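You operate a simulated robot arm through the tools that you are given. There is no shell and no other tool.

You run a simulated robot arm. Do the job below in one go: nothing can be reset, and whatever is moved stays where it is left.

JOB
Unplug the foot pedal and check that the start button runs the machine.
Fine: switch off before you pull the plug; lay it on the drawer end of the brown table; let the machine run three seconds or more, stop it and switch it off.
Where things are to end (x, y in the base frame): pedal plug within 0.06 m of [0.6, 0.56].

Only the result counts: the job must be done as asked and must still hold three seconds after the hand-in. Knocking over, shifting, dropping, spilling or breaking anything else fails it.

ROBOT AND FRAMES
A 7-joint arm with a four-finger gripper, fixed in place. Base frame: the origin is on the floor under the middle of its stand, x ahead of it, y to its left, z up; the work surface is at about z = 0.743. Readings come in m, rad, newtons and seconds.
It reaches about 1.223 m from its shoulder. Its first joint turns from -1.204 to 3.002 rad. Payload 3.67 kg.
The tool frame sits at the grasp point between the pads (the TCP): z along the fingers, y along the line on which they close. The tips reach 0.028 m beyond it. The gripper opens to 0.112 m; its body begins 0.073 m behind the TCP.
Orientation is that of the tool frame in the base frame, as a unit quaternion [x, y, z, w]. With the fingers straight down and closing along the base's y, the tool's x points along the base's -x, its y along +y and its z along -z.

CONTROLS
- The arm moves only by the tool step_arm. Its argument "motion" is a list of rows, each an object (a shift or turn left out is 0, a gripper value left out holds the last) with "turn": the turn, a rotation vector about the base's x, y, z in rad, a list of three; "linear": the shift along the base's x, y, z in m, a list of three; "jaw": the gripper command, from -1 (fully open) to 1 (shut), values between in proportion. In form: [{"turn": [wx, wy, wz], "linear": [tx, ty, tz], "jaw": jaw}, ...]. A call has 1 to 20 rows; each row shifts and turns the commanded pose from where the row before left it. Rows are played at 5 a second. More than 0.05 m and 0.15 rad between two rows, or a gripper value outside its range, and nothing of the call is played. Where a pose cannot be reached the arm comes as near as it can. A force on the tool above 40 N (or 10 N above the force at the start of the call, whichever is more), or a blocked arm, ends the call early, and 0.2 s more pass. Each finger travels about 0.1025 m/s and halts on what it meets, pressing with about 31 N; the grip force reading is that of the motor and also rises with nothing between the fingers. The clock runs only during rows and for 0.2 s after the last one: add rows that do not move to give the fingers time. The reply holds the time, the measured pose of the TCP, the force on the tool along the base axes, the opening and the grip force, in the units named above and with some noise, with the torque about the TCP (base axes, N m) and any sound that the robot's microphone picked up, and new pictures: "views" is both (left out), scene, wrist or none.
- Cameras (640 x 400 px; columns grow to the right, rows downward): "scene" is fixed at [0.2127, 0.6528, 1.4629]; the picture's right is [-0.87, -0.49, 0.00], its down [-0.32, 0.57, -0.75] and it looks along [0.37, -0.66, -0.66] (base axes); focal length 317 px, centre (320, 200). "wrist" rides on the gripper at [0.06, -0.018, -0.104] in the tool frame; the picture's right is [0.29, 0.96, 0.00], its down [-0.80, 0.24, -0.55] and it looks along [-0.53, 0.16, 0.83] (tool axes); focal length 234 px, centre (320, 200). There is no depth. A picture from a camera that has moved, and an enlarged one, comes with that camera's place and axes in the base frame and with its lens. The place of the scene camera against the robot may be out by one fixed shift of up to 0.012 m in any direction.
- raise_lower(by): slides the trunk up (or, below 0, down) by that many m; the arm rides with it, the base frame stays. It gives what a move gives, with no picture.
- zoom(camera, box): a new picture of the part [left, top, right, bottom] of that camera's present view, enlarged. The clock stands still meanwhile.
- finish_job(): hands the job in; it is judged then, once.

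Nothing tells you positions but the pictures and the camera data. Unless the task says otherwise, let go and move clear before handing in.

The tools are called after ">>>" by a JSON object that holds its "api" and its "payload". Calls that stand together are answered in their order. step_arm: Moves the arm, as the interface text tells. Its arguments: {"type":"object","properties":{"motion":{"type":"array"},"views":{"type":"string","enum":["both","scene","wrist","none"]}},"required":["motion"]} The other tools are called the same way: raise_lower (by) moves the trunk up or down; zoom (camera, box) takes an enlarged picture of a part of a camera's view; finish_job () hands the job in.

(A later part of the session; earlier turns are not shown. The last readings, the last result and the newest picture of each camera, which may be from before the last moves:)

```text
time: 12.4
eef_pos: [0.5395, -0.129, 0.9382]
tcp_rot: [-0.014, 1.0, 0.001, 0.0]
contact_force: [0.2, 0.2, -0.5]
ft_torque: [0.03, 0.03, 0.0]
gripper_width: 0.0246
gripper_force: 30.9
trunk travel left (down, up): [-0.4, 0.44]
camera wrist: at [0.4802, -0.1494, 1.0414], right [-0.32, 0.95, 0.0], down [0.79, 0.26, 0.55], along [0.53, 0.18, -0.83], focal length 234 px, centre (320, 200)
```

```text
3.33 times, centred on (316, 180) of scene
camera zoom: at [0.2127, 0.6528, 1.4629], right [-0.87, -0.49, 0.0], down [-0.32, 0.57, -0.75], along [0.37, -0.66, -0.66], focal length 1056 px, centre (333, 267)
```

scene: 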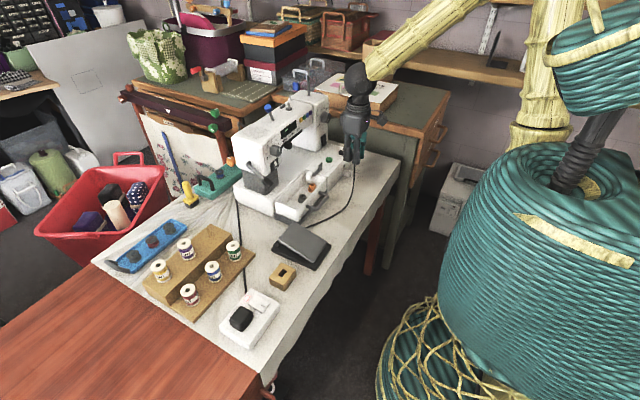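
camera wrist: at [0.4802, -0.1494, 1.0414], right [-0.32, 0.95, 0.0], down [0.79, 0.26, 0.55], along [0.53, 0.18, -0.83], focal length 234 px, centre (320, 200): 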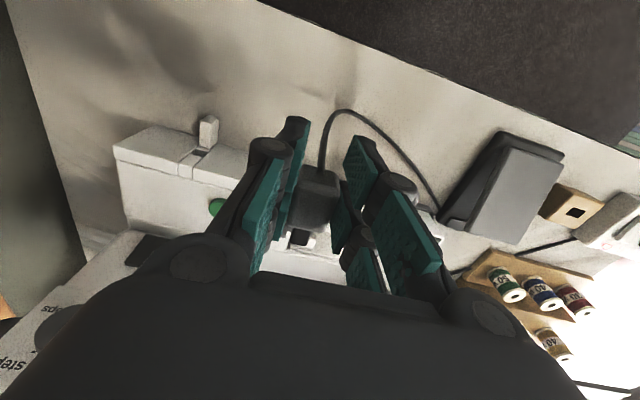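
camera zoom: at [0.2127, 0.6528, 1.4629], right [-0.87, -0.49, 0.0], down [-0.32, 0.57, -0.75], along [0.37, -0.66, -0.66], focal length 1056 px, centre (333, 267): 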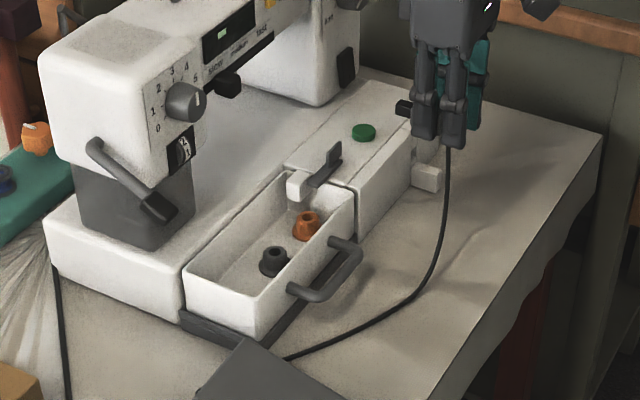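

The cable hangs freely, forces are near zero and the pedal is unmoved. I'll carry on toward the brown table in steps at height.

>>> {"api": "step_arm", "payload": {"motion": [{"linear": [-0.005, 0.04, 0.01]}, {"linear": [-0.005, 0.04, 0.01]}, {"linear": [0, 0.04, 0.01]}, {"linear": [0, 0.04, 0.01]}, {"linear": [0, 0.04, 0.005]}, {"linear": [0, 0.04, 0]}, {}], "views": "both"}}

>>> {"api": "zoom", "payload": {"camera": "scene", "box": [190, 140, 382, 260]}}

```text
time: 14.0
eef_pos: [0.5298, 0.1131, 0.9837]
tcp_rot: [-0.015, 1.0, 0.0, 0.0]
contact_force: [-0.4, -0.9, 0.2]
ft_torque: [0.0, 0.03, -0.01]
gripper_width: 0.0248
gripper_force: 31.2
trunk travel left (down, up): [-0.4, 0.44]
camera wrist: at [0.4709, 0.0937, 1.0875], right [-0.32, 0.95, 0.0], down [0.79, 0.26, 0.55], along [0.53, 0.18, -0.83], focal length 234 px, centre (320, 200)
```

scene: 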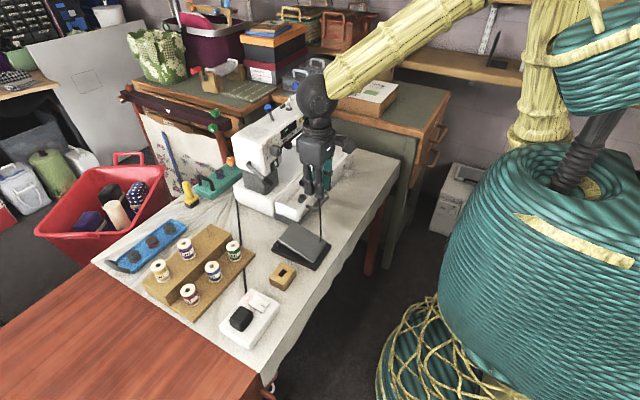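
wrist: 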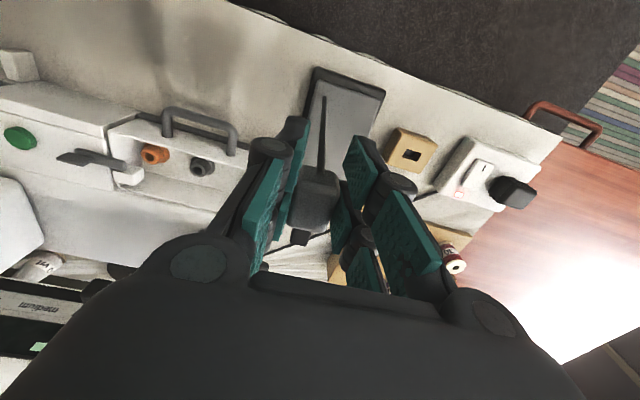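

```text
3.33 times, centred on (286, 200) of scene
camera zoom: at [0.2127, 0.6528, 1.4629], right [-0.87, -0.49, 0.0], down [-0.32, 0.57, -0.75], along [0.37, -0.66, -0.66], focal length 1056 px, centre (433, 200)
```

zoom: 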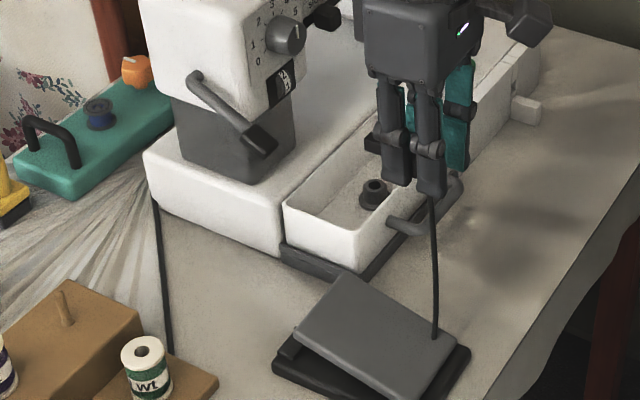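

The cable simply follows the plug and nothing else moves. I'll continue to above the target on the brown table.

>>> {"api": "step_arm", "payload": {"motion": [{"linear": [0.005, 0.04, 0]}, {"linear": [0.005, 0.04, 0]}, {"linear": [0.005, 0.04, 0]}, {"linear": [0.005, 0.04, 0]}, {"linear": [0.005, 0.04, 0]}, {"linear": [0.005, 0.04, 0]}, {"linear": [0.005, 0.04, 0]}, {"linear": [0.005, 0.04, 0]}, {"linear": [0.005, 0.04, 0]}, {"linear": [0.005, 0.04, 0]}, {"linear": [0.005, 0.04, 0]}, {"linear": [0.0, 0.007, 0]}, {}], "views": "both"}}

```text
time: 15.8
eef_pos: [0.6099, 0.3652, 1.0757]
tcp_rot: [0.02, 0.998, 0.064, 0.016]
contact_force: [-0.2, -0.4, 0.0]
ft_torque: [-0.01, 0.01, 0.0]
gripper_width: 0.0246
gripper_force: 30.9
trunk travel left (down, up): [-0.4, 0.44]
stopped in row 8: the arm was blocked; the commanded pose is now the measured one
camera wrist: at [0.5454, 0.3376, 1.1734], right [-0.25, 0.96, 0.12], down [0.79, 0.13, 0.6], along [0.56, 0.24, -0.79], focal length 234 px, centre (320, 200)
```

scene: 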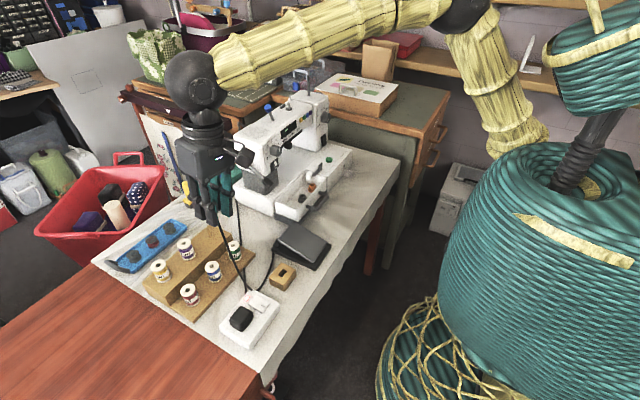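
wrist: 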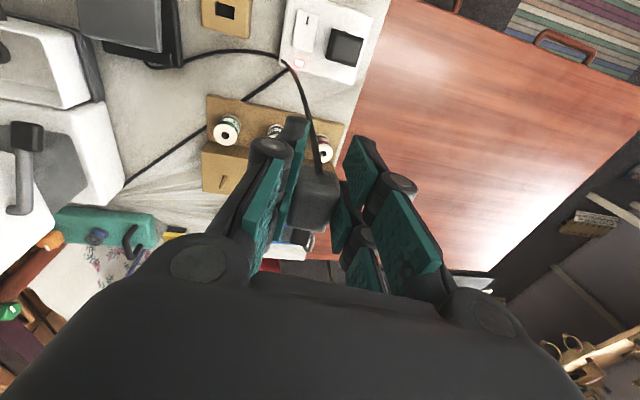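

The arm was blocked partway and drifted up and tilted, probably from a wrist joint limit with the fixed heading. I'll let the hand yaw with the arm's swing and straighten the tilt, keeping the plug high.

>>> {"api": "step_arm", "payload": {"motion": [{"turn": [-0.03, 0.01, 0.1]}, {"turn": [-0.03, 0.01, 0.1]}, {"turn": [-0.03, 0.01, 0.1]}, {"turn": [-0.03, 0.01, 0.1]}, {}], "views": "scene"}}

```text
time: 17.2
eef_pos: [0.6265, 0.3379, 1.1196]
tcp_rot: [-0.163, 0.986, 0.036, -0.003]
contact_force: [0.7, -1.1, -0.7]
ft_torque: [0.04, 0.03, -0.01]
gripper_width: 0.0247
gripper_force: 31.2
trunk travel left (down, up): [-0.4, 0.44]
stopped in row 5: the arm was blocked; the commanded pose is now the measured one
```

scene: 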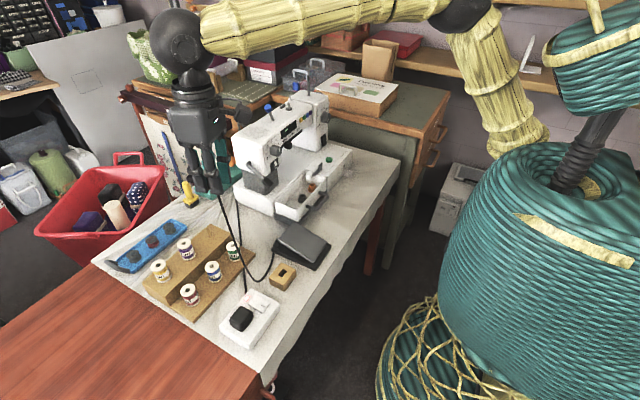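

It still drifts upward as it reaches further, which looks like the upper arm being at its forward limit, so only a lower shoulder will bring the hand down out there. The hand is well clear above the spools, so I'll lower the trunk somewhat and retry.

>>> {"api": "raise_lower", "payload": {"by": -0.12}}

```text
time: 18.7
eef_pos: [0.6249, 0.339, 1.0002]
tcp_rot: [-0.163, 0.986, 0.036, -0.003]
contact_force: [-0.4, -0.5, -0.5]
ft_torque: [0.0, -0.02, -0.01]
gripper_width: 0.0247
gripper_force: 31.5
trunk travel left (down, up): [-0.28, 0.56]
```

>>> {"api": "step_arm", "payload": {"motion": [{"linear": [-0.01, 0.02, 0.0]}, {"linear": [-0.01, 0.03, 0.0]}, {"linear": [-0.005, 0.03, 0.0]}, {}], "views": "both"}}

```text
time: 19.6
eef_pos: [0.6379, 0.3587, 1.0799]
tcp_rot: [-0.131, 0.987, 0.095, 0.013]
contact_force: [0.7, -1.4, -0.2]
ft_torque: [0.05, 0.01, -0.04]
gripper_width: 0.0247
gripper_force: 30.8
trunk travel left (down, up): [-0.28, 0.56]
stopped in row 4: the arm was blocked; the commanded pose is now the measured one
camera wrist: at [0.5839, 0.3057, 1.1743], right [-0.53, 0.83, 0.16], down [0.71, 0.32, 0.63], along [0.47, 0.45, -0.76], focal length 234 px, centre (320, 200)
```

scene: 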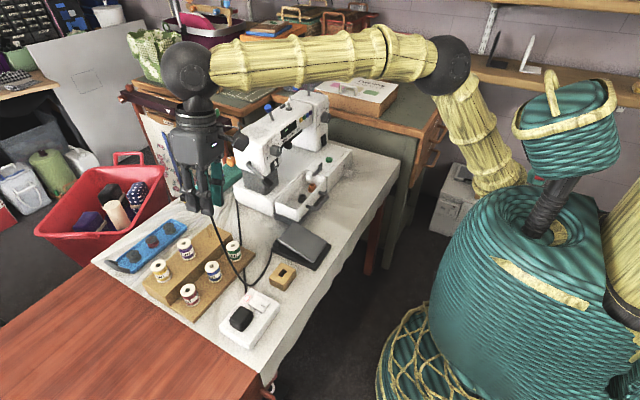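
wrist: 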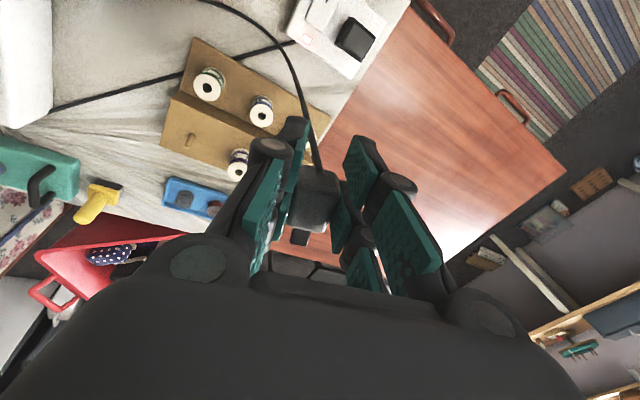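

The picture shows the arm's shoulder is on the far side of the torso with the forearm nearly level, so a straight-down hand probably needs the wrist bent past its limit. I'll restore the trunk and go back to where the arm tracked well, then try at a lower hand height where the forearm slopes down.

>>> {"api": "raise_lower", "payload": {"by": 0.12}}

>>> {"api": "step_arm", "payload": {"motion": [{"linear": [-0.01, -0.03, -0.03], "turn": [-0.05, 0, 0]}, {"linear": [-0.01, -0.03, -0.03], "turn": [-0.05, 0, 0]}, {"linear": [-0.01, -0.03, -0.03], "turn": [-0.05, 0, 0]}, {"linear": [-0.01, -0.02, -0.03], "turn": [-0.04, 0, 0]}, {"linear": [-0.01, 0, -0.03]}, {"linear": [-0.01, 0, -0.03]}, {"linear": [-0.01, 0, -0.03]}, {}], "views": "scene"}}

```text
time: 21.1
eef_pos: [0.6372, 0.3593, 1.1987]
tcp_rot: [-0.13, 0.987, 0.096, 0.013]
contact_force: [0.1, -0.4, -1.1]
ft_torque: [-0.01, -0.01, 0.0]
gripper_width: 0.0248
gripper_force: 31.3
trunk travel left (down, up): [-0.4, 0.44]
```

```text
time: 22.9
eef_pos: [0.5683, 0.2493, 0.9839]
tcp_rot: [-0.131, 0.991, 0.006, -0.005]
contact_force: [0.0, -0.6, -0.7]
ft_torque: [-0.02, 0.0, 0.04]
gripper_width: 0.025
gripper_force: 30.9
trunk travel left (down, up): [-0.4, 0.44]
```

scene: 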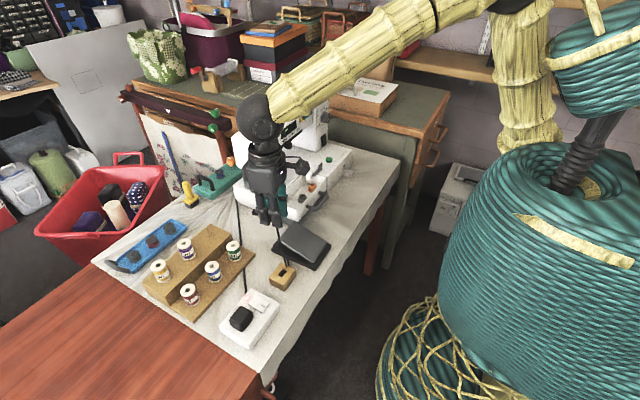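

That tracked well. I'll go lower (fingers still about 5 cm above anything nearby) and then move sideways in smaller steps.

>>> {"api": "step_arm", "payload": {"motion": [{"linear": [0, 0.01, -0.03]}, {"linear": [0, 0.02, -0.03]}, {"linear": [0, 0.03, -0.01]}, {"linear": [0, 0.03, 0]}, {"linear": [0, 0.03, 0]}, {}], "views": "scene"}}

```text
time: 24.1
eef_pos: [0.6029, 0.3386, 1.0037]
tcp_rot: [-0.101, 0.993, 0.06, 0.024]
contact_force: [-0.4, 0.1, 1.1]
ft_torque: [0.03, -0.05, -0.01]
gripper_width: 0.0246
gripper_force: 30.7
trunk travel left (down, up): [-0.4, 0.44]
stopped in row 6: the arm was blocked; the commanded pose is now the measured one
```

scene: 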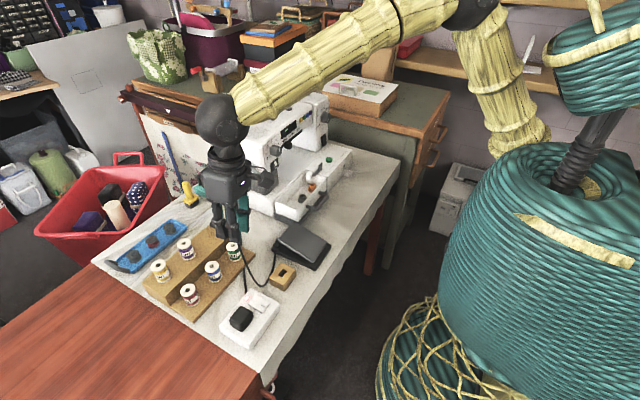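

Same limit at y ≈ 0.34 regardless of height. I'll test tipping the fingers outward (away from the shoulder), which brings the wrist back toward the robot, and then continue sideways.

>>> {"api": "step_arm", "payload": {"motion": [{"turn": [0.1, -0.07, 0], "linear": [-0.005, 0, 0]}, {"turn": [0.1, -0.07, 0], "linear": [-0.005, 0, 0]}, {"turn": [0.1, -0.07, 0], "linear": [-0.005, 0.01, 0]}, {"turn": [0.1, -0.07, 0], "linear": [-0.005, 0.02, 0]}, {"linear": [0, 0.03, 0]}, {"linear": [0, 0.03, 0]}, {}], "views": "scene"}}

```text
time: 25.8
eef_pos: [0.5869, 0.4231, 1.0193]
tcp_rot: [-0.095, 0.946, 0.251, 0.183]
contact_force: [0.5, 0.1, -0.6]
ft_torque: [0.0, 0.03, -0.03]
gripper_width: 0.0246
gripper_force: 30.7
trunk travel left (down, up): [-0.4, 0.44]
```

scene: 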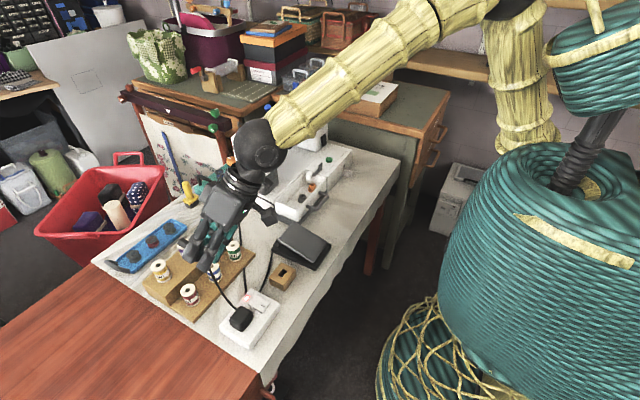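

Tipping outward works and the arm now tracks at y = 0.42. A higher shoulder should let the forearm slope down and the hand stand straighter, so I'll raise the trunk and then bring the hand down over the target.

>>> {"api": "raise_lower", "payload": {"by": 0.15}}

>>> {"api": "step_arm", "payload": {"motion": [{"linear": [0, 0.02, -0.03]}, {"linear": [0, 0.02, -0.03]}, {"linear": [0, 0.02, -0.03]}, {"linear": [0, 0.02, -0.03]}, {"linear": [-0.005, 0.02, -0.03]}, {"linear": [-0.005, 0.015, -0.03]}, {"linear": [-0.005, 0.01, -0.03]}, {}], "views": "both"}}

```text
time: 27.5
eef_pos: [0.5881, 0.4229, 1.1686]
tcp_rot: [-0.095, 0.946, 0.251, 0.183]
contact_force: [0.3, 0.8, 0.0]
ft_torque: [-0.03, 0.01, 0.0]
gripper_width: 0.025
gripper_force: 31.3
trunk travel left (down, up): [-0.55, 0.29]
```

```text
time: 28.4
eef_pos: [0.6254, 0.4529, 1.1626]
tcp_rot: [-0.063, 0.932, 0.291, 0.207]
contact_force: [0.3, 0.0, 0.1]
ft_torque: [-0.02, 0.0, 0.0]
gripper_width: 0.0245
gripper_force: 30.4
trunk travel left (down, up): [-0.55, 0.29]
stopped in row 4: the arm was blocked; the commanded pose is now the measured one
camera wrist: at [0.5399, 0.3791, 1.2049], right [-0.49, 0.79, 0.37], down [0.47, -0.12, 0.87], along [0.73, 0.6, -0.31], focal length 234 px, centre (320, 200)
```

scene: 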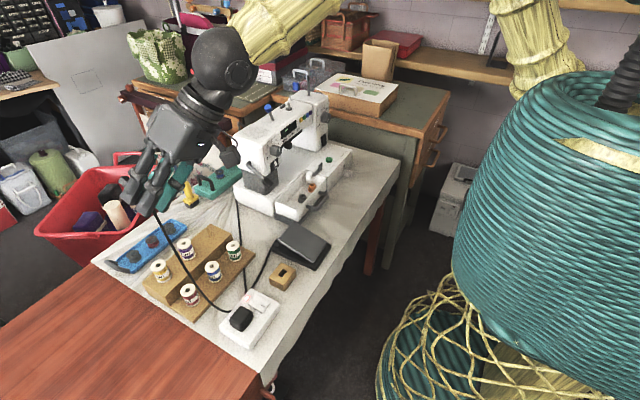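
wrist: 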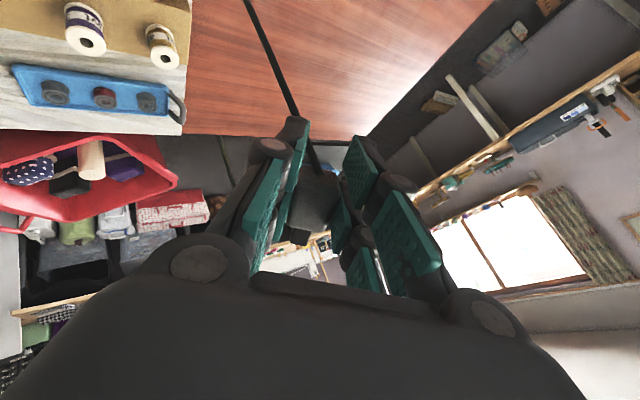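

Raising made it worse: the arm cannot reach low and to the left relative to its shoulder, so the trunk must go down instead while the hand stays at a comfortable height relative to it. I'll lower the trunk back and move out over the brown table first.

>>> {"api": "raise_lower", "payload": {"by": -0.15}}

>>> {"api": "step_arm", "payload": {"motion": [{"linear": [-0.015, 0.01, 0.0]}, {"linear": [-0.015, 0.01, 0.0]}, {"linear": [-0.01, 0.015, 0.0]}, {"linear": [0, 0.015, 0.0]}, {}], "views": "scene"}}

```text
time: 30.1
eef_pos: [0.6237, 0.4532, 1.0138]
tcp_rot: [-0.064, 0.932, 0.29, 0.207]
contact_force: [0.1, -0.3, -0.3]
ft_torque: [0.0, 0.0, 0.0]
gripper_width: 0.0247
gripper_force: 30.8
trunk travel left (down, up): [-0.4, 0.44]
```

```text
time: 31.5
eef_pos: [0.6194, 0.4707, 1.0791]
tcp_rot: [-0.033, 0.919, 0.328, 0.215]
contact_force: [-0.3, 0.5, 0.1]
ft_torque: [-0.01, 0.0, -0.03]
gripper_width: 0.0248
gripper_force: 30.8
trunk travel left (down, up): [-0.4, 0.44]
stopped in row 5: the arm was blocked; the commanded pose is now the measured one
```

scene: 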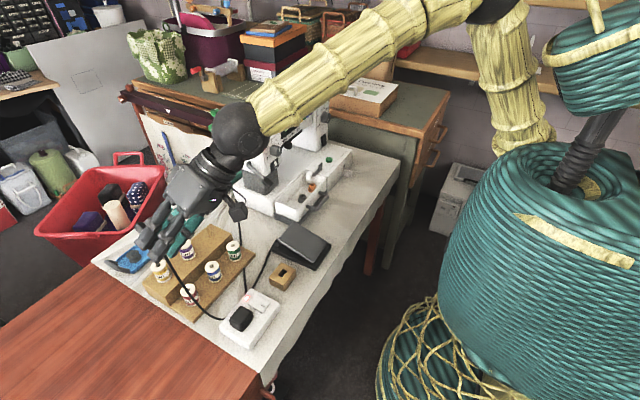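

The arm seems limited by how far the upper arm can swing inward, so the wrist cannot go much beyond y ≈ 0.35 in this posture; tipping the hand toward +y is what gains reach. I'll tip further toward +y while easing x back, in small steps, and see how well it tracks.

>>> {"api": "step_arm", "payload": {"motion": [{"turn": [0.04, 0.03, 0], "linear": [-0.005, 0, -0.005]}, {}, {"turn": [0.04, 0.03, 0], "linear": [-0.005, 0, -0.005]}, {}, {"turn": [0.04, 0.03, 0], "linear": [-0.005, 0, -0.005]}, {}, {"turn": [0.04, 0.03, 0], "linear": [-0.005, 0, -0.005]}, {}], "views": "scene"}}

```text
time: 33.3
eef_pos: [0.5969, 0.4727, 1.0532]
tcp_rot: [0.003, 0.903, 0.399, 0.16]
contact_force: [0.6, -0.5, 0.5]
ft_torque: [0.0, 0.0, -0.01]
gripper_width: 0.0247
gripper_force: 31.2
trunk travel left (down, up): [-0.4, 0.44]
```

scene: 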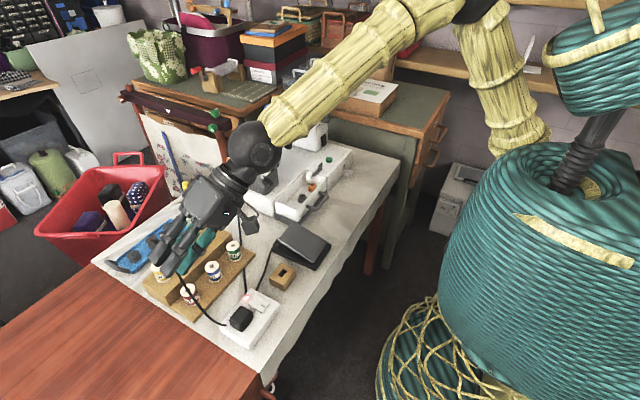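

With small steps and more tilt toward +y the arm tracks. I'll lower the trunk so the hand comes down to the table's level while staying at a workable height relative to the shoulder, and test the reach toward the target.

>>> {"api": "raise_lower", "payload": {"by": -0.12}}

>>> {"api": "step_arm", "payload": {"motion": [{"turn": [0.02, 0.03, 0], "linear": [-0.003, 0.008, 0]}, {}, {"turn": [0.02, 0.03, 0], "linear": [-0.003, 0.008, 0]}, {}, {"turn": [0, 0.03, 0], "linear": [-0.003, 0.008, 0]}, {}, {"turn": [0, 0.03, 0], "linear": [-0.003, 0.008, 0]}, {}], "views": "scene"}}

```text
time: 34.8
eef_pos: [0.596, 0.4725, 0.9343]
tcp_rot: [0.003, 0.903, 0.4, 0.16]
contact_force: [0.5, 1.0, -0.9]
ft_torque: [-0.01, 0.0, 0.0]
gripper_width: 0.0247
gripper_force: 31.1
trunk travel left (down, up): [-0.28, 0.56]
```

```text
time: 36.6
eef_pos: [0.5851, 0.5042, 0.9319]
tcp_rot: [0.03, 0.902, 0.417, 0.106]
contact_force: [-0.8, -0.2, -0.4]
ft_torque: [-0.01, 0.07, -0.03]
gripper_width: 0.0248
gripper_force: 31.1
trunk travel left (down, up): [-0.28, 0.56]
```

scene: 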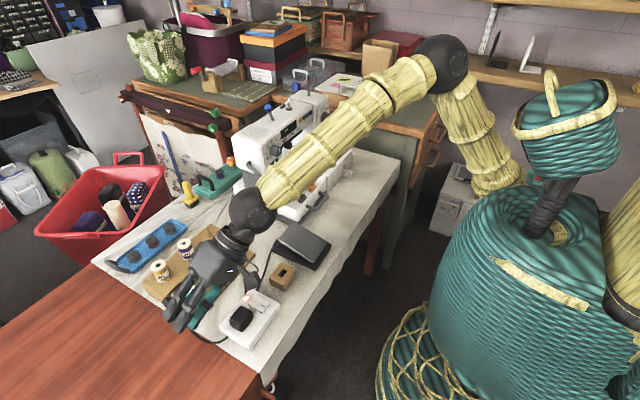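

It tracks accurately now; slow steps let the elbow swing out. I'll slowly straighten the hand here and see how upright it can get.

>>> {"api": "step_arm", "payload": {"motion": [{"turn": [-0.03, 0.02, 0]}, {}, {"turn": [-0.03, 0.02, 0]}, {}, {"turn": [-0.03, 0.02, 0]}, {}, {"turn": [-0.03, 0.02, 0]}, {}, {"turn": [-0.03, 0.02, 0]}, {}, {"turn": [-0.03, 0.02, 0]}, {}], "views": "scene"}}

```text
time: 39.4
eef_pos: [0.6042, 0.4825, 0.973]
tcp_rot: [0.06, 0.931, 0.354, 0.058]
contact_force: [0.7, -0.8, 0.0]
ft_torque: [0.02, 0.04, 0.03]
gripper_width: 0.0246
gripper_force: 30.9
trunk travel left (down, up): [-0.28, 0.56]
stopped in row 12: the arm was blocked; the commanded pose is now the measured one
```

scene: 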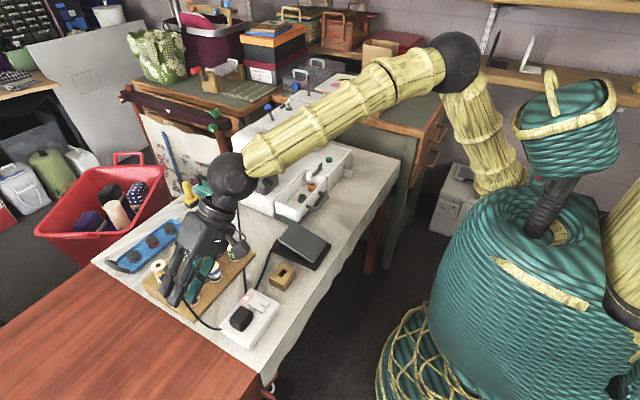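

The wrist stops at about y = 0.345 here, so the hand must stay tipped roughly 40–45° toward +y; I'll accept that. I'll back off slightly and roll the hand about its own axis so the fingers will open horizontally for a clean release.

>>> {"api": "step_arm", "payload": {"motion": [{"linear": [-0.01, -0.015, 0.0]}, {"linear": [-0.01, -0.015, 0.0]}, {"turn": [-0.015, -0.065, 0.074]}, {"turn": [-0.015, -0.065, 0.074]}, {"turn": [-0.015, -0.065, 0.074]}, {"turn": [-0.015, -0.065, 0.074]}, {"turn": [-0.015, -0.065, 0.074]}, {"turn": [-0.015, -0.065, 0.074]}, {"turn": [-0.015, -0.065, 0.074]}, {"turn": [-0.015, -0.065, 0.074]}, {}], "views": "scene"}}

```text
time: 41.8
eef_pos: [0.5833, 0.4566, 0.966]
tcp_rot: [-0.308, 0.882, 0.3, 0.191]
contact_force: [-0.3, 0.4, -0.9]
ft_torque: [-0.01, 0.02, 0.0]
gripper_width: 0.0247
gripper_force: 31.4
trunk travel left (down, up): [-0.28, 0.56]
```

scene: 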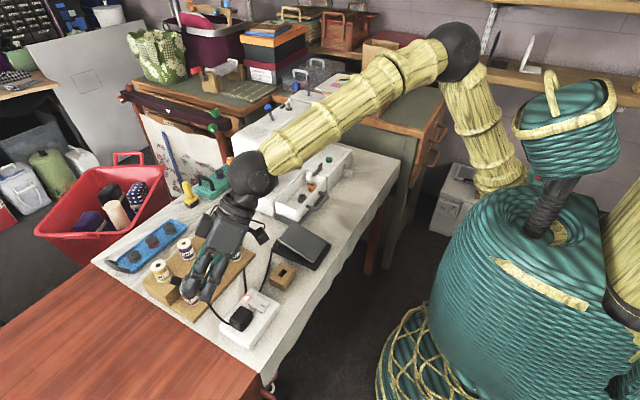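

Rolling works. I'll finish the roll.

>>> {"api": "step_arm", "payload": {"motion": [{"turn": [-0.015, -0.065, 0.074]}, {"turn": [-0.015, -0.065, 0.074]}, {"turn": [-0.015, -0.065, 0.074]}, {"turn": [-0.015, -0.065, 0.074]}, {"turn": [-0.015, -0.065, 0.074]}, {"turn": [-0.015, -0.065, 0.074]}, {"turn": [-0.012, -0.05, 0.057]}, {}], "views": "both"}}

```text
time: 43.6
eef_pos: [0.582, 0.4566, 0.9673]
tcp_rot: [-0.582, 0.731, 0.22, 0.282]
contact_force: [1.0, 0.5, -1.1]
ft_torque: [-0.06, 0.01, -0.02]
gripper_width: 0.0246
gripper_force: 31.0
trunk travel left (down, up): [-0.28, 0.56]
camera wrist: at [0.5736, 0.3411, 1.0033], right [-0.98, 0.01, -0.2], down [-0.19, 0.27, 0.94], along [0.06, 0.96, -0.27], focal length 234 px, centre (320, 200)
```

scene: 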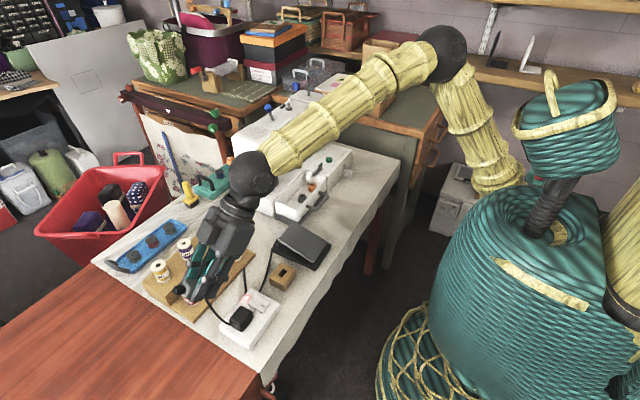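
wrist: 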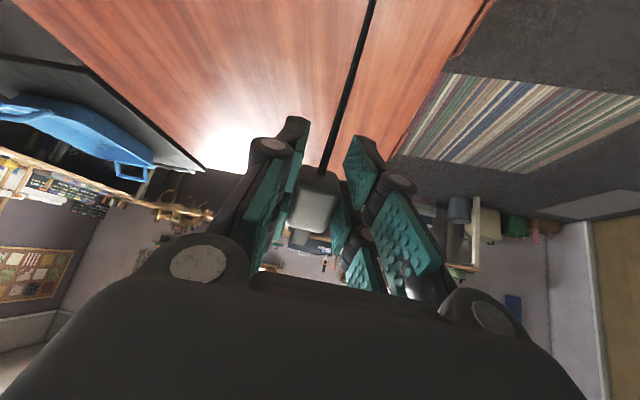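

The hand is now rolled with the fingers opening horizontally. I'll tip a touch more and slide slowly to above the landing spot.

>>> {"api": "step_arm", "payload": {"motion": [{"turn": [0.02, -0.005, 0], "linear": [0.003, 0.009, 0]}, {}, {"turn": [0.02, -0.005, 0], "linear": [0.003, 0.009, 0]}, {}, {"turn": [0.02, -0.005, 0], "linear": [0.003, 0.009, 0]}, {}, {"turn": [0.02, -0.005, 0], "linear": [0.003, 0.009, 0]}, {}, {"turn": [0.02, -0.005, 0], "linear": [0.002, 0.008, 0]}, {}, {"turn": [0.02, -0.005, 0], "linear": [0.0, 0.006, 0]}, {}], "views": "both"}}

```text
time: 46.2
eef_pos: [0.5971, 0.505, 0.9665]
tcp_rot: [-0.567, 0.712, 0.255, 0.326]
contact_force: [-0.4, -0.4, -1.2]
ft_torque: [0.02, 0.0, 0.03]
gripper_width: 0.0247
gripper_force: 31.0
trunk travel left (down, up): [-0.28, 0.56]
camera wrist: at [0.5873, 0.3869, 0.9889], right [-0.97, 0.03, -0.22], down [-0.22, 0.16, 0.96], along [0.07, 0.99, -0.15], focal length 234 px, centre (320, 200)
```

scene: 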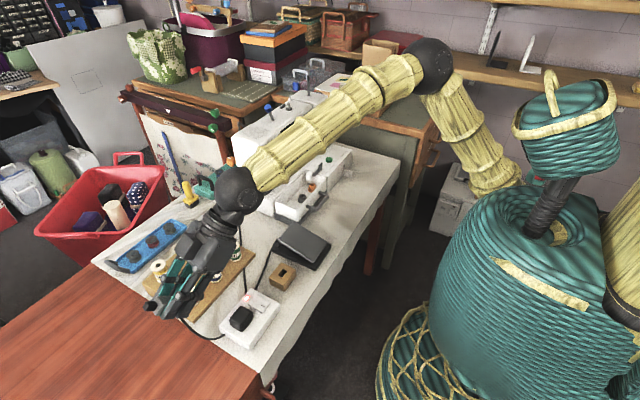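
wrist: 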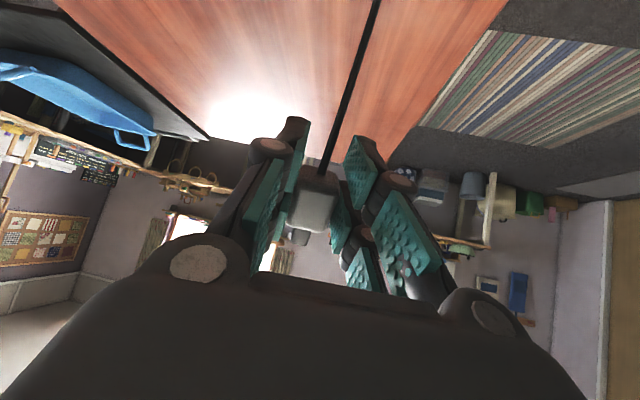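

The arm tracks well; the plug centre is now above about (0.602, 0.526). I'll lower the trunk most of the way and check clearances around the power strip and spools.

>>> {"api": "raise_lower", "payload": {"by": -0.13}}

>>> {"api": "step_arm", "payload": {"motion": [{}], "views": "both"}}

>>> {"api": "zoom", "payload": {"camera": "scene", "box": [120, 220, 312, 340]}}

```text
time: 47.8
eef_pos: [0.5958, 0.5048, 0.8372]
tcp_rot: [-0.567, 0.712, 0.255, 0.327]
contact_force: [0.0, -0.1, -0.4]
ft_torque: [-0.01, 0.01, -0.03]
gripper_width: 0.0246
gripper_force: 30.8
trunk travel left (down, up): [-0.15, 0.69]
```

```text
time: 48.2
eef_pos: [0.5968, 0.5052, 0.8357]
tcp_rot: [-0.567, 0.711, 0.256, 0.327]
contact_force: [0.1, -0.3, -0.3]
ft_torque: [-0.03, 0.0, 0.03]
gripper_width: 0.0246
gripper_force: 31.1
trunk travel left (down, up): [-0.15, 0.69]
camera wrist: at [0.5873, 0.3868, 0.859], right [-0.97, 0.03, -0.22], down [-0.22, 0.16, 0.96], along [0.07, 0.99, -0.15], focal length 234 px, centre (320, 200)
```

scene: 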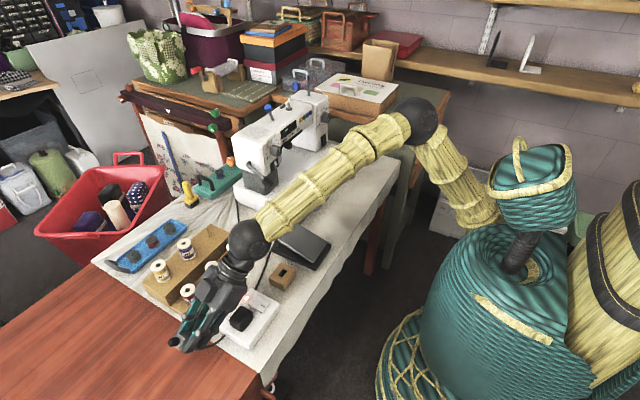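
wrist: 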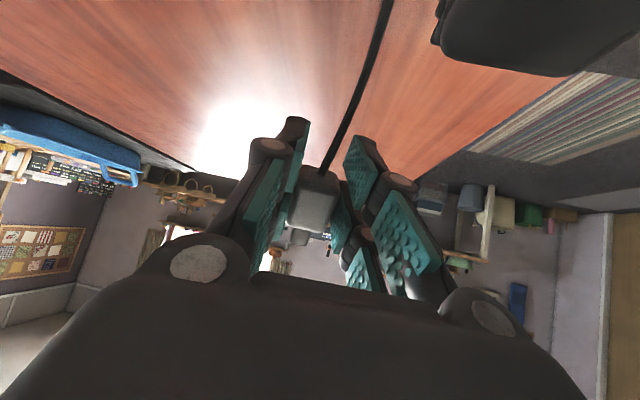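

```text
3.33 times, centred on (216, 280) of scene
camera zoom: at [0.2127, 0.6528, 1.4629], right [-0.87, -0.49, 0.0], down [-0.32, 0.57, -0.75], along [0.37, -0.66, -0.66], focal length 1056 px, centre (667, -67)
```

zoom: 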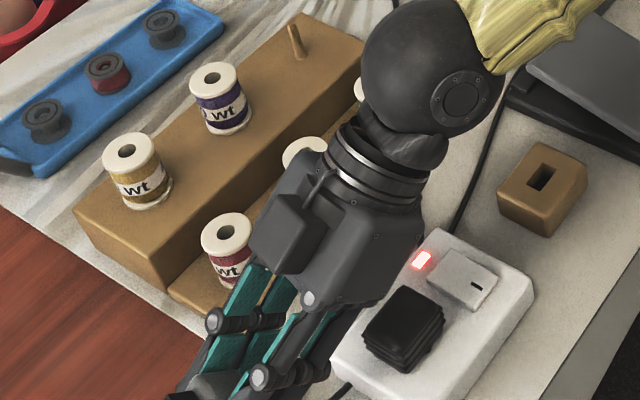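

The black mains plug's corner is close to the wrist camera's path, so I'll shift 1 cm in +x for clearance and then lower in stages.

>>> {"api": "step_arm", "payload": {"motion": [{"linear": [0.004, 0, 0]}, {"linear": [0.004, 0, 0]}, {"linear": [0.003, 0.0, 0]}, {}], "views": "none"}}

>>> {"api": "raise_lower", "payload": {"by": -0.035}}

>>> {"api": "step_arm", "payload": {"motion": [{}], "views": "both"}}

>>> {"api": "zoom", "payload": {"camera": "scene", "box": [120, 250, 312, 370]}}

```text
time: 49.2
eef_pos: [0.6081, 0.506, 0.8375]
tcp_rot: [-0.567, 0.712, 0.255, 0.327]
contact_force: [0.1, 0.0, -0.2]
ft_torque: [-0.01, 0.01, 0.03]
gripper_width: 0.0246
gripper_force: 30.8
trunk travel left (down, up): [-0.15, 0.69]
```

```text
time: 50.0
eef_pos: [0.6065, 0.5056, 0.803]
tcp_rot: [-0.567, 0.712, 0.254, 0.326]
contact_force: [-0.6, -0.1, -0.4]
ft_torque: [-0.03, 0.02, 0.01]
gripper_width: 0.0247
gripper_force: 31.1
trunk travel left (down, up): [-0.115, 0.725]
```

```text
time: 50.4
eef_pos: [0.6074, 0.5054, 0.8015]
tcp_rot: [-0.567, 0.712, 0.255, 0.327]
contact_force: [0.7, 0.3, -0.4]
ft_torque: [-0.02, -0.03, 0.02]
gripper_width: 0.0247
gripper_force: 31.3
trunk travel left (down, up): [-0.115, 0.725]
camera wrist: at [0.5985, 0.3866, 0.8243], right [-0.97, 0.03, -0.22], down [-0.22, 0.16, 0.96], along [0.07, 0.99, -0.15], focal length 234 px, centre (320, 200)
```

scene: 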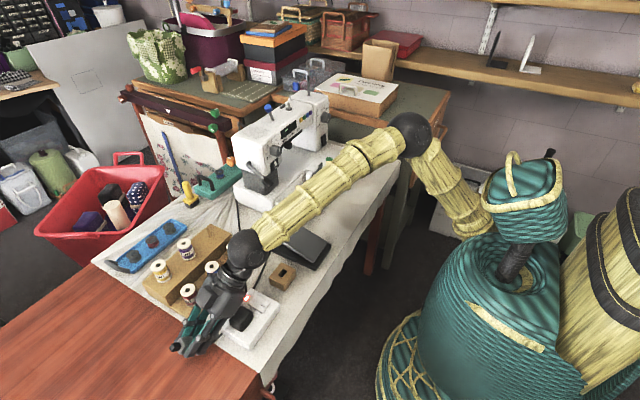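
wrist: 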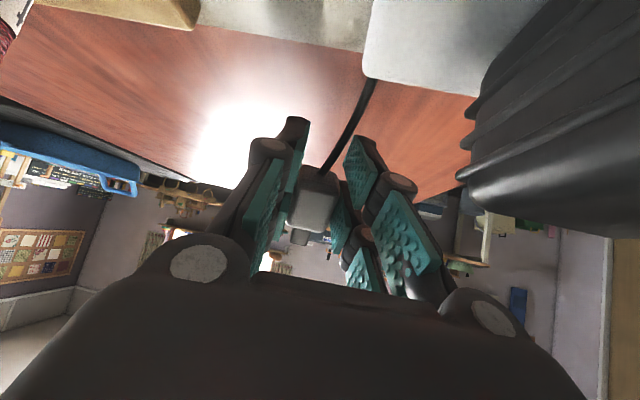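

```text
3.33 times, centred on (216, 310) of scene
camera zoom: at [0.2127, 0.6528, 1.4629], right [-0.87, -0.49, 0.0], down [-0.32, 0.57, -0.75], along [0.37, -0.66, -0.66], focal length 1056 px, centre (667, -167)
```

zoom: 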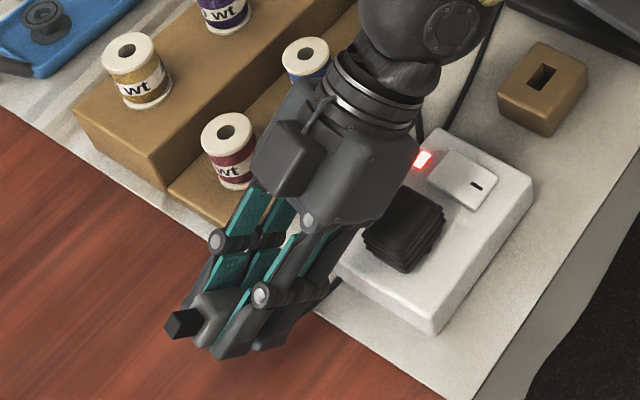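

Clearances look fine: about 1.3 cm to the mains plug and several cm to the spools. I'll lower the last bit in small steps, watching the contact force.

>>> {"api": "raise_lower", "payload": {"by": -0.01}}

>>> {"api": "raise_lower", "payload": {"by": -0.006}}

>>> {"api": "step_arm", "payload": {"motion": [{}], "views": "both"}}

>>> {"api": "zoom", "payload": {"camera": "scene", "box": [150, 310, 246, 370]}}

```text
time: 51.0
eef_pos: [0.6085, 0.5057, 0.792]
tcp_rot: [-0.567, 0.712, 0.255, 0.327]
contact_force: [0.3, -0.5, -0.4]
ft_torque: [0.0, 0.02, 0.0]
gripper_width: 0.0247
gripper_force: 31.5
trunk travel left (down, up): [-0.105, 0.735]
```

```text
time: 51.5
eef_pos: [0.6085, 0.5049, 0.7863]
tcp_rot: [-0.567, 0.712, 0.255, 0.327]
contact_force: [-0.2, 0.7, -1.6]
ft_torque: [-0.04, 0.0, 0.01]
gripper_width: 0.025
gripper_force: 31.0
trunk travel left (down, up): [-0.099, 0.741]
```

```text
time: 51.9
eef_pos: [0.6084, 0.5059, 0.7869]
tcp_rot: [-0.568, 0.711, 0.255, 0.327]
contact_force: [0.2, -0.3, -0.1]
ft_torque: [-0.04, -0.02, 0.01]
gripper_width: 0.0246
gripper_force: 31.5
trunk travel left (down, up): [-0.099, 0.741]
camera wrist: at [0.5985, 0.3866, 0.8083], right [-0.97, 0.03, -0.22], down [-0.22, 0.16, 0.96], along [0.07, 0.99, -0.15], focal length 234 px, centre (320, 200)
```

scene: 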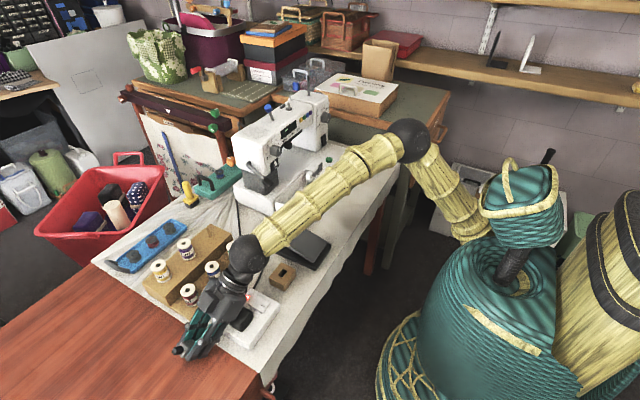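
wrist: 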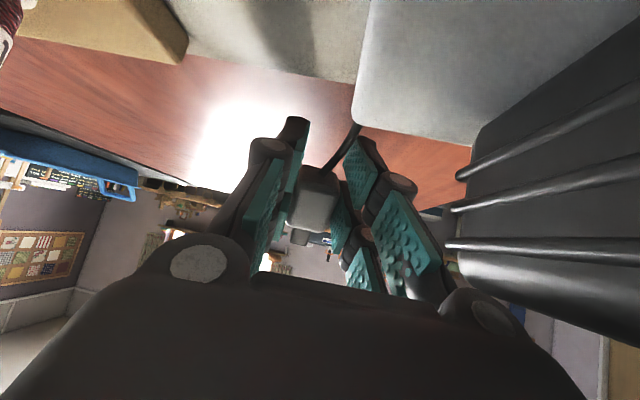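

```text
6.67 times, centred on (198, 340) of scene
camera zoom: at [0.2127, 0.6528, 1.4629], right [-0.87, -0.49, 0.0], down [-0.32, 0.57, -0.75], along [0.37, -0.66, -0.66], focal length 2112 px, centre (1133, -733)
```

zoom: 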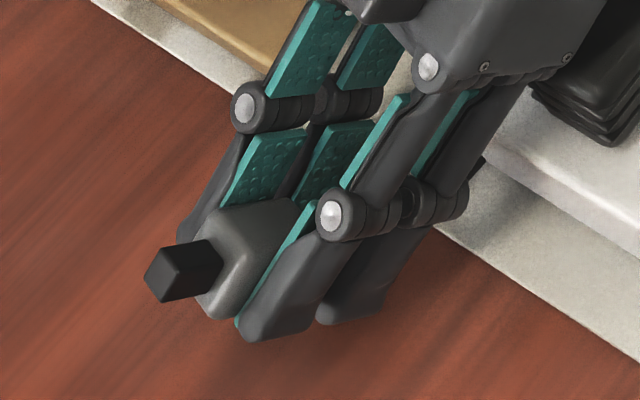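

The fingertips are just above the brown table with the plug held over it. I'll open the fingers slightly to release it.

>>> {"api": "step_arm", "payload": {"motion": [{"jaw": 0.45}, {"jaw": 0.25}, {"jaw": 0.15}, {}], "views": "both"}}

>>> {"api": "zoom", "payload": {"camera": "scene", "box": [150, 310, 246, 370]}}

>>> {"api": "zoom", "payload": {"camera": "wrist", "box": [210, 80, 450, 230]}}

```text
time: 52.9
eef_pos: [0.6081, 0.5049, 0.7856]
tcp_rot: [-0.567, 0.712, 0.255, 0.327]
contact_force: [0.0, -0.2, 0.2]
ft_torque: [0.01, 0.01, 0.01]
gripper_width: 0.0475
gripper_force: 0.0
trunk travel left (down, up): [-0.099, 0.741]
camera wrist: at [0.5984, 0.3866, 0.8083], right [-0.97, 0.03, -0.22], down [-0.22, 0.16, 0.96], along [0.07, 0.99, -0.15], focal length 234 px, centre (320, 200)
```

scene: 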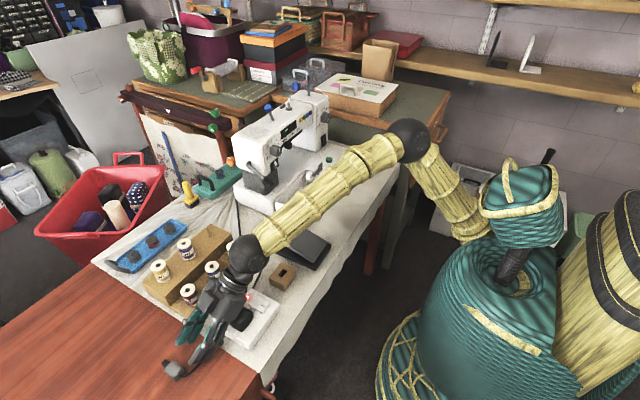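
wrist: 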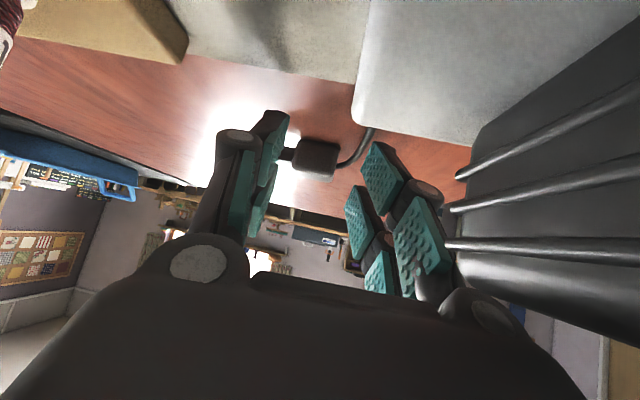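

```text
6.67 times, centred on (198, 340) of scene
camera zoom: at [0.2127, 0.6528, 1.4629], right [-0.87, -0.49, 0.0], down [-0.32, 0.57, -0.75], along [0.37, -0.66, -0.66], focal length 2112 px, centre (1133, -733)
```

zoom: 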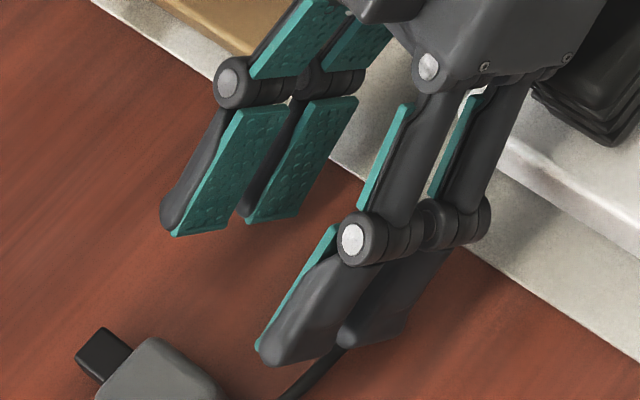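

```text
2.67 times, centred on (330, 155) of wrist
camera zoom: at [0.5984, 0.3866, 0.8083], right [-0.97, 0.03, -0.22], down [-0.22, 0.16, 0.96], along [0.07, 0.99, -0.15], focal length 624 px, centre (293, 320)
```

zoom: 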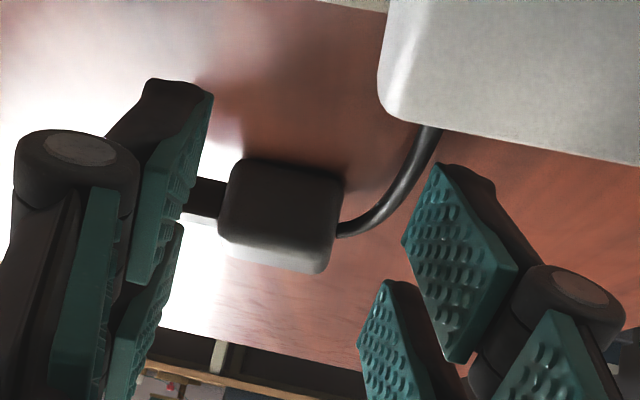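

The plug dropped onto the brown table. I'll look at exactly where it lies.

>>> {"api": "zoom", "payload": {"camera": "scene", "box": [130, 330, 226, 390]}}

```text
6.67 times, centred on (178, 360) of scene
camera zoom: at [0.2127, 0.6528, 1.4629], right [-0.87, -0.49, 0.0], down [-0.32, 0.57, -0.75], along [0.37, -0.66, -0.66], focal length 2112 px, centre (1267, -867)
```

zoom: 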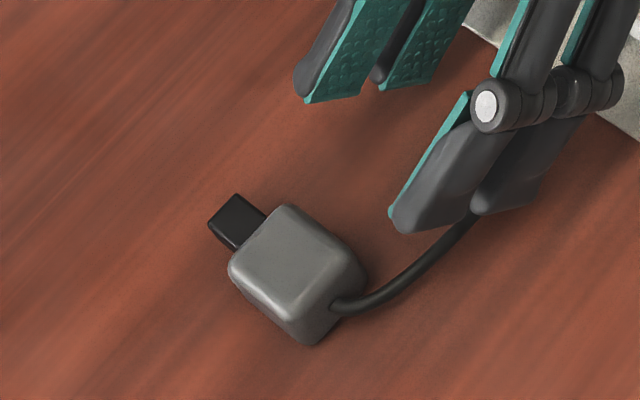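

The plug lies flat at about (0.614, 0.570), well within tolerance. I'll lift straight up with the trunk and head back.

>>> {"api": "raise_lower", "payload": {"by": 0.12}}

>>> {"api": "raise_lower", "payload": {"by": 0.181}}

>>> {"api": "step_arm", "payload": {"motion": [{"linear": [-0.01, -0.03, 0]}, {"linear": [-0.01, -0.03, 0]}, {"linear": [0, -0.04, 0]}, {"linear": [0, -0.04, 0], "turn": [-0.05, 0, 0]}, {"linear": [0, -0.04, 0], "turn": [-0.05, 0, 0]}, {"linear": [0, -0.04, 0], "turn": [-0.05, 0, 0]}, {}], "views": "both"}}

>>> {"api": "zoom", "payload": {"camera": "scene", "box": [90, 200, 330, 400]}}

```text
time: 54.4
eef_pos: [0.6087, 0.5056, 0.9061]
tcp_rot: [-0.567, 0.712, 0.255, 0.327]
contact_force: [0.5, -0.2, 0.4]
ft_torque: [0.0, 0.01, 0.01]
gripper_width: 0.0477
gripper_force: 0.1
trunk travel left (down, up): [-0.219, 0.621]
```

```text
time: 56.4
eef_pos: [0.6082, 0.5055, 1.0876]
tcp_rot: [-0.566, 0.713, 0.254, 0.327]
contact_force: [0.4, 0.2, 0.0]
ft_torque: [0.02, -0.01, 0.01]
gripper_width: 0.0474
gripper_force: 0.0
trunk travel left (down, up): [-0.4, 0.44]
```

```text
time: 58.0
eef_pos: [0.5866, 0.2836, 1.0873]
tcp_rot: [-0.59, 0.729, 0.201, 0.283]
contact_force: [1.3, -0.6, 0.0]
ft_torque: [-0.03, -0.03, 0.01]
gripper_width: 0.0473
gripper_force: 0.0
trunk travel left (down, up): [-0.4, 0.44]
camera wrist: at [0.5777, 0.1707, 1.1267], right [-0.97, 0.0, -0.23], down [-0.22, 0.3, 0.93], along [0.07, 0.95, -0.29], focal length 234 px, centre (320, 200)
```

scene: 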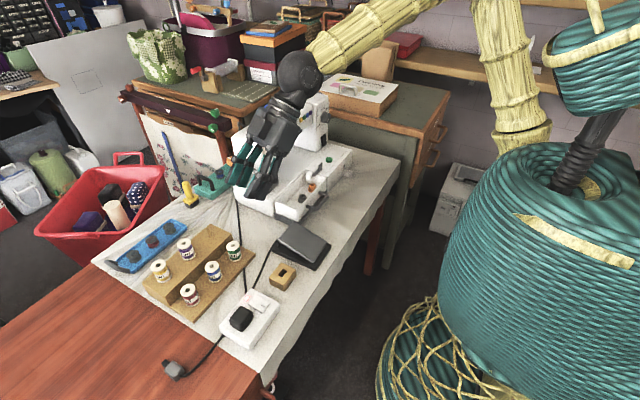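
wrist: 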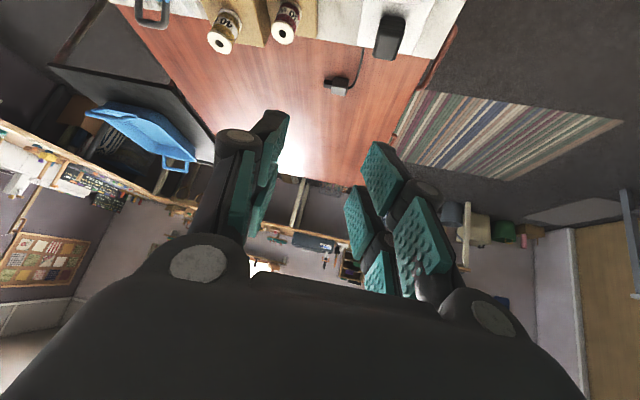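

```text
2.00 times, centred on (210, 300) of scene
camera zoom: at [0.2127, 0.6528, 1.4629], right [-0.87, -0.49, 0.0], down [-0.32, 0.57, -0.75], along [0.37, -0.66, -0.66], focal length 634 px, centre (540, 0)
```

zoom: 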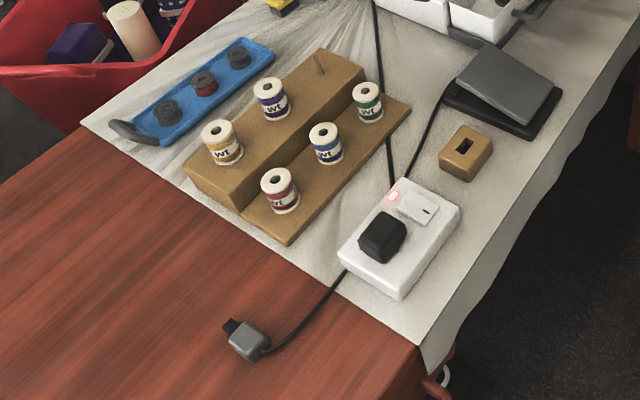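

Everything else looks untouched. Now I'll swing back to the front of the machine, turning the hand to face +x again as it goes.

>>> {"api": "step_arm", "payload": {"motion": [{"linear": [-0.006, -0.04, 0], "turn": [0, 0, -0.1]}, {"linear": [-0.006, -0.04, 0], "turn": [0, 0, -0.1]}, {"linear": [-0.006, -0.04, 0], "turn": [0, 0, -0.1]}, {"linear": [-0.006, -0.04, 0], "turn": [0, 0, -0.1]}, {"linear": [-0.006, -0.04, 0], "turn": [0, 0, -0.1]}, {"linear": [-0.006, -0.04, 0], "turn": [0, 0, -0.1]}, {"linear": [-0.006, -0.04, 0], "turn": [0, 0, -0.1]}, {"linear": [-0.006, -0.04, -0.005], "turn": [0, 0, -0.1]}, {"linear": [0, -0.04, -0.01], "turn": [0, 0, -0.1]}, {"linear": [0, -0.04, -0.01], "turn": [0, 0, -0.1]}, {"linear": [0, -0.04, -0.01], "turn": [0, 0, -0.1]}, {"linear": [0, -0.04, -0.01], "turn": [0, 0, -0.1]}, {"linear": [0, -0.04, -0.01], "turn": [0, 0, -0.098]}, {"linear": [0, -0.034, -0.01]}, {"jaw": 1}, {}], "views": "both"}}

```text
time: 61.4
eef_pos: [0.5407, -0.2706, 1.02]
tcp_rot: [-0.029, 0.937, -0.01, 0.348]
contact_force: [0.0, -1.4, 0.6]
ft_torque: [0.04, -0.04, 0.09]
gripper_width: 0.0001
gripper_force: 31.1
trunk travel left (down, up): [-0.4, 0.44]
camera wrist: at [0.4282, -0.2923, 1.0601], right [-0.26, 0.94, -0.23], down [0.23, 0.29, 0.93], along [0.94, 0.19, -0.29], focal length 234 px, centre (320, 200)
```

scene: 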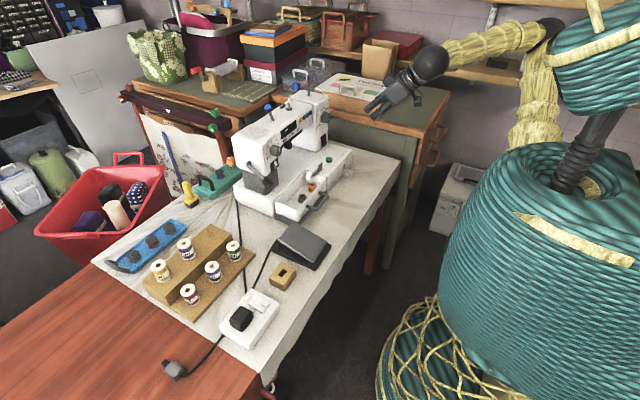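
wrist: 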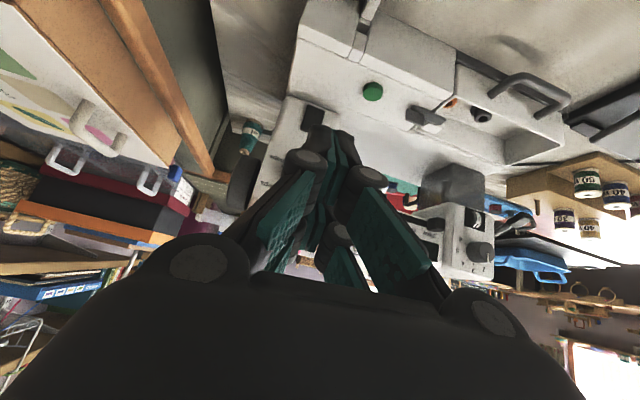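

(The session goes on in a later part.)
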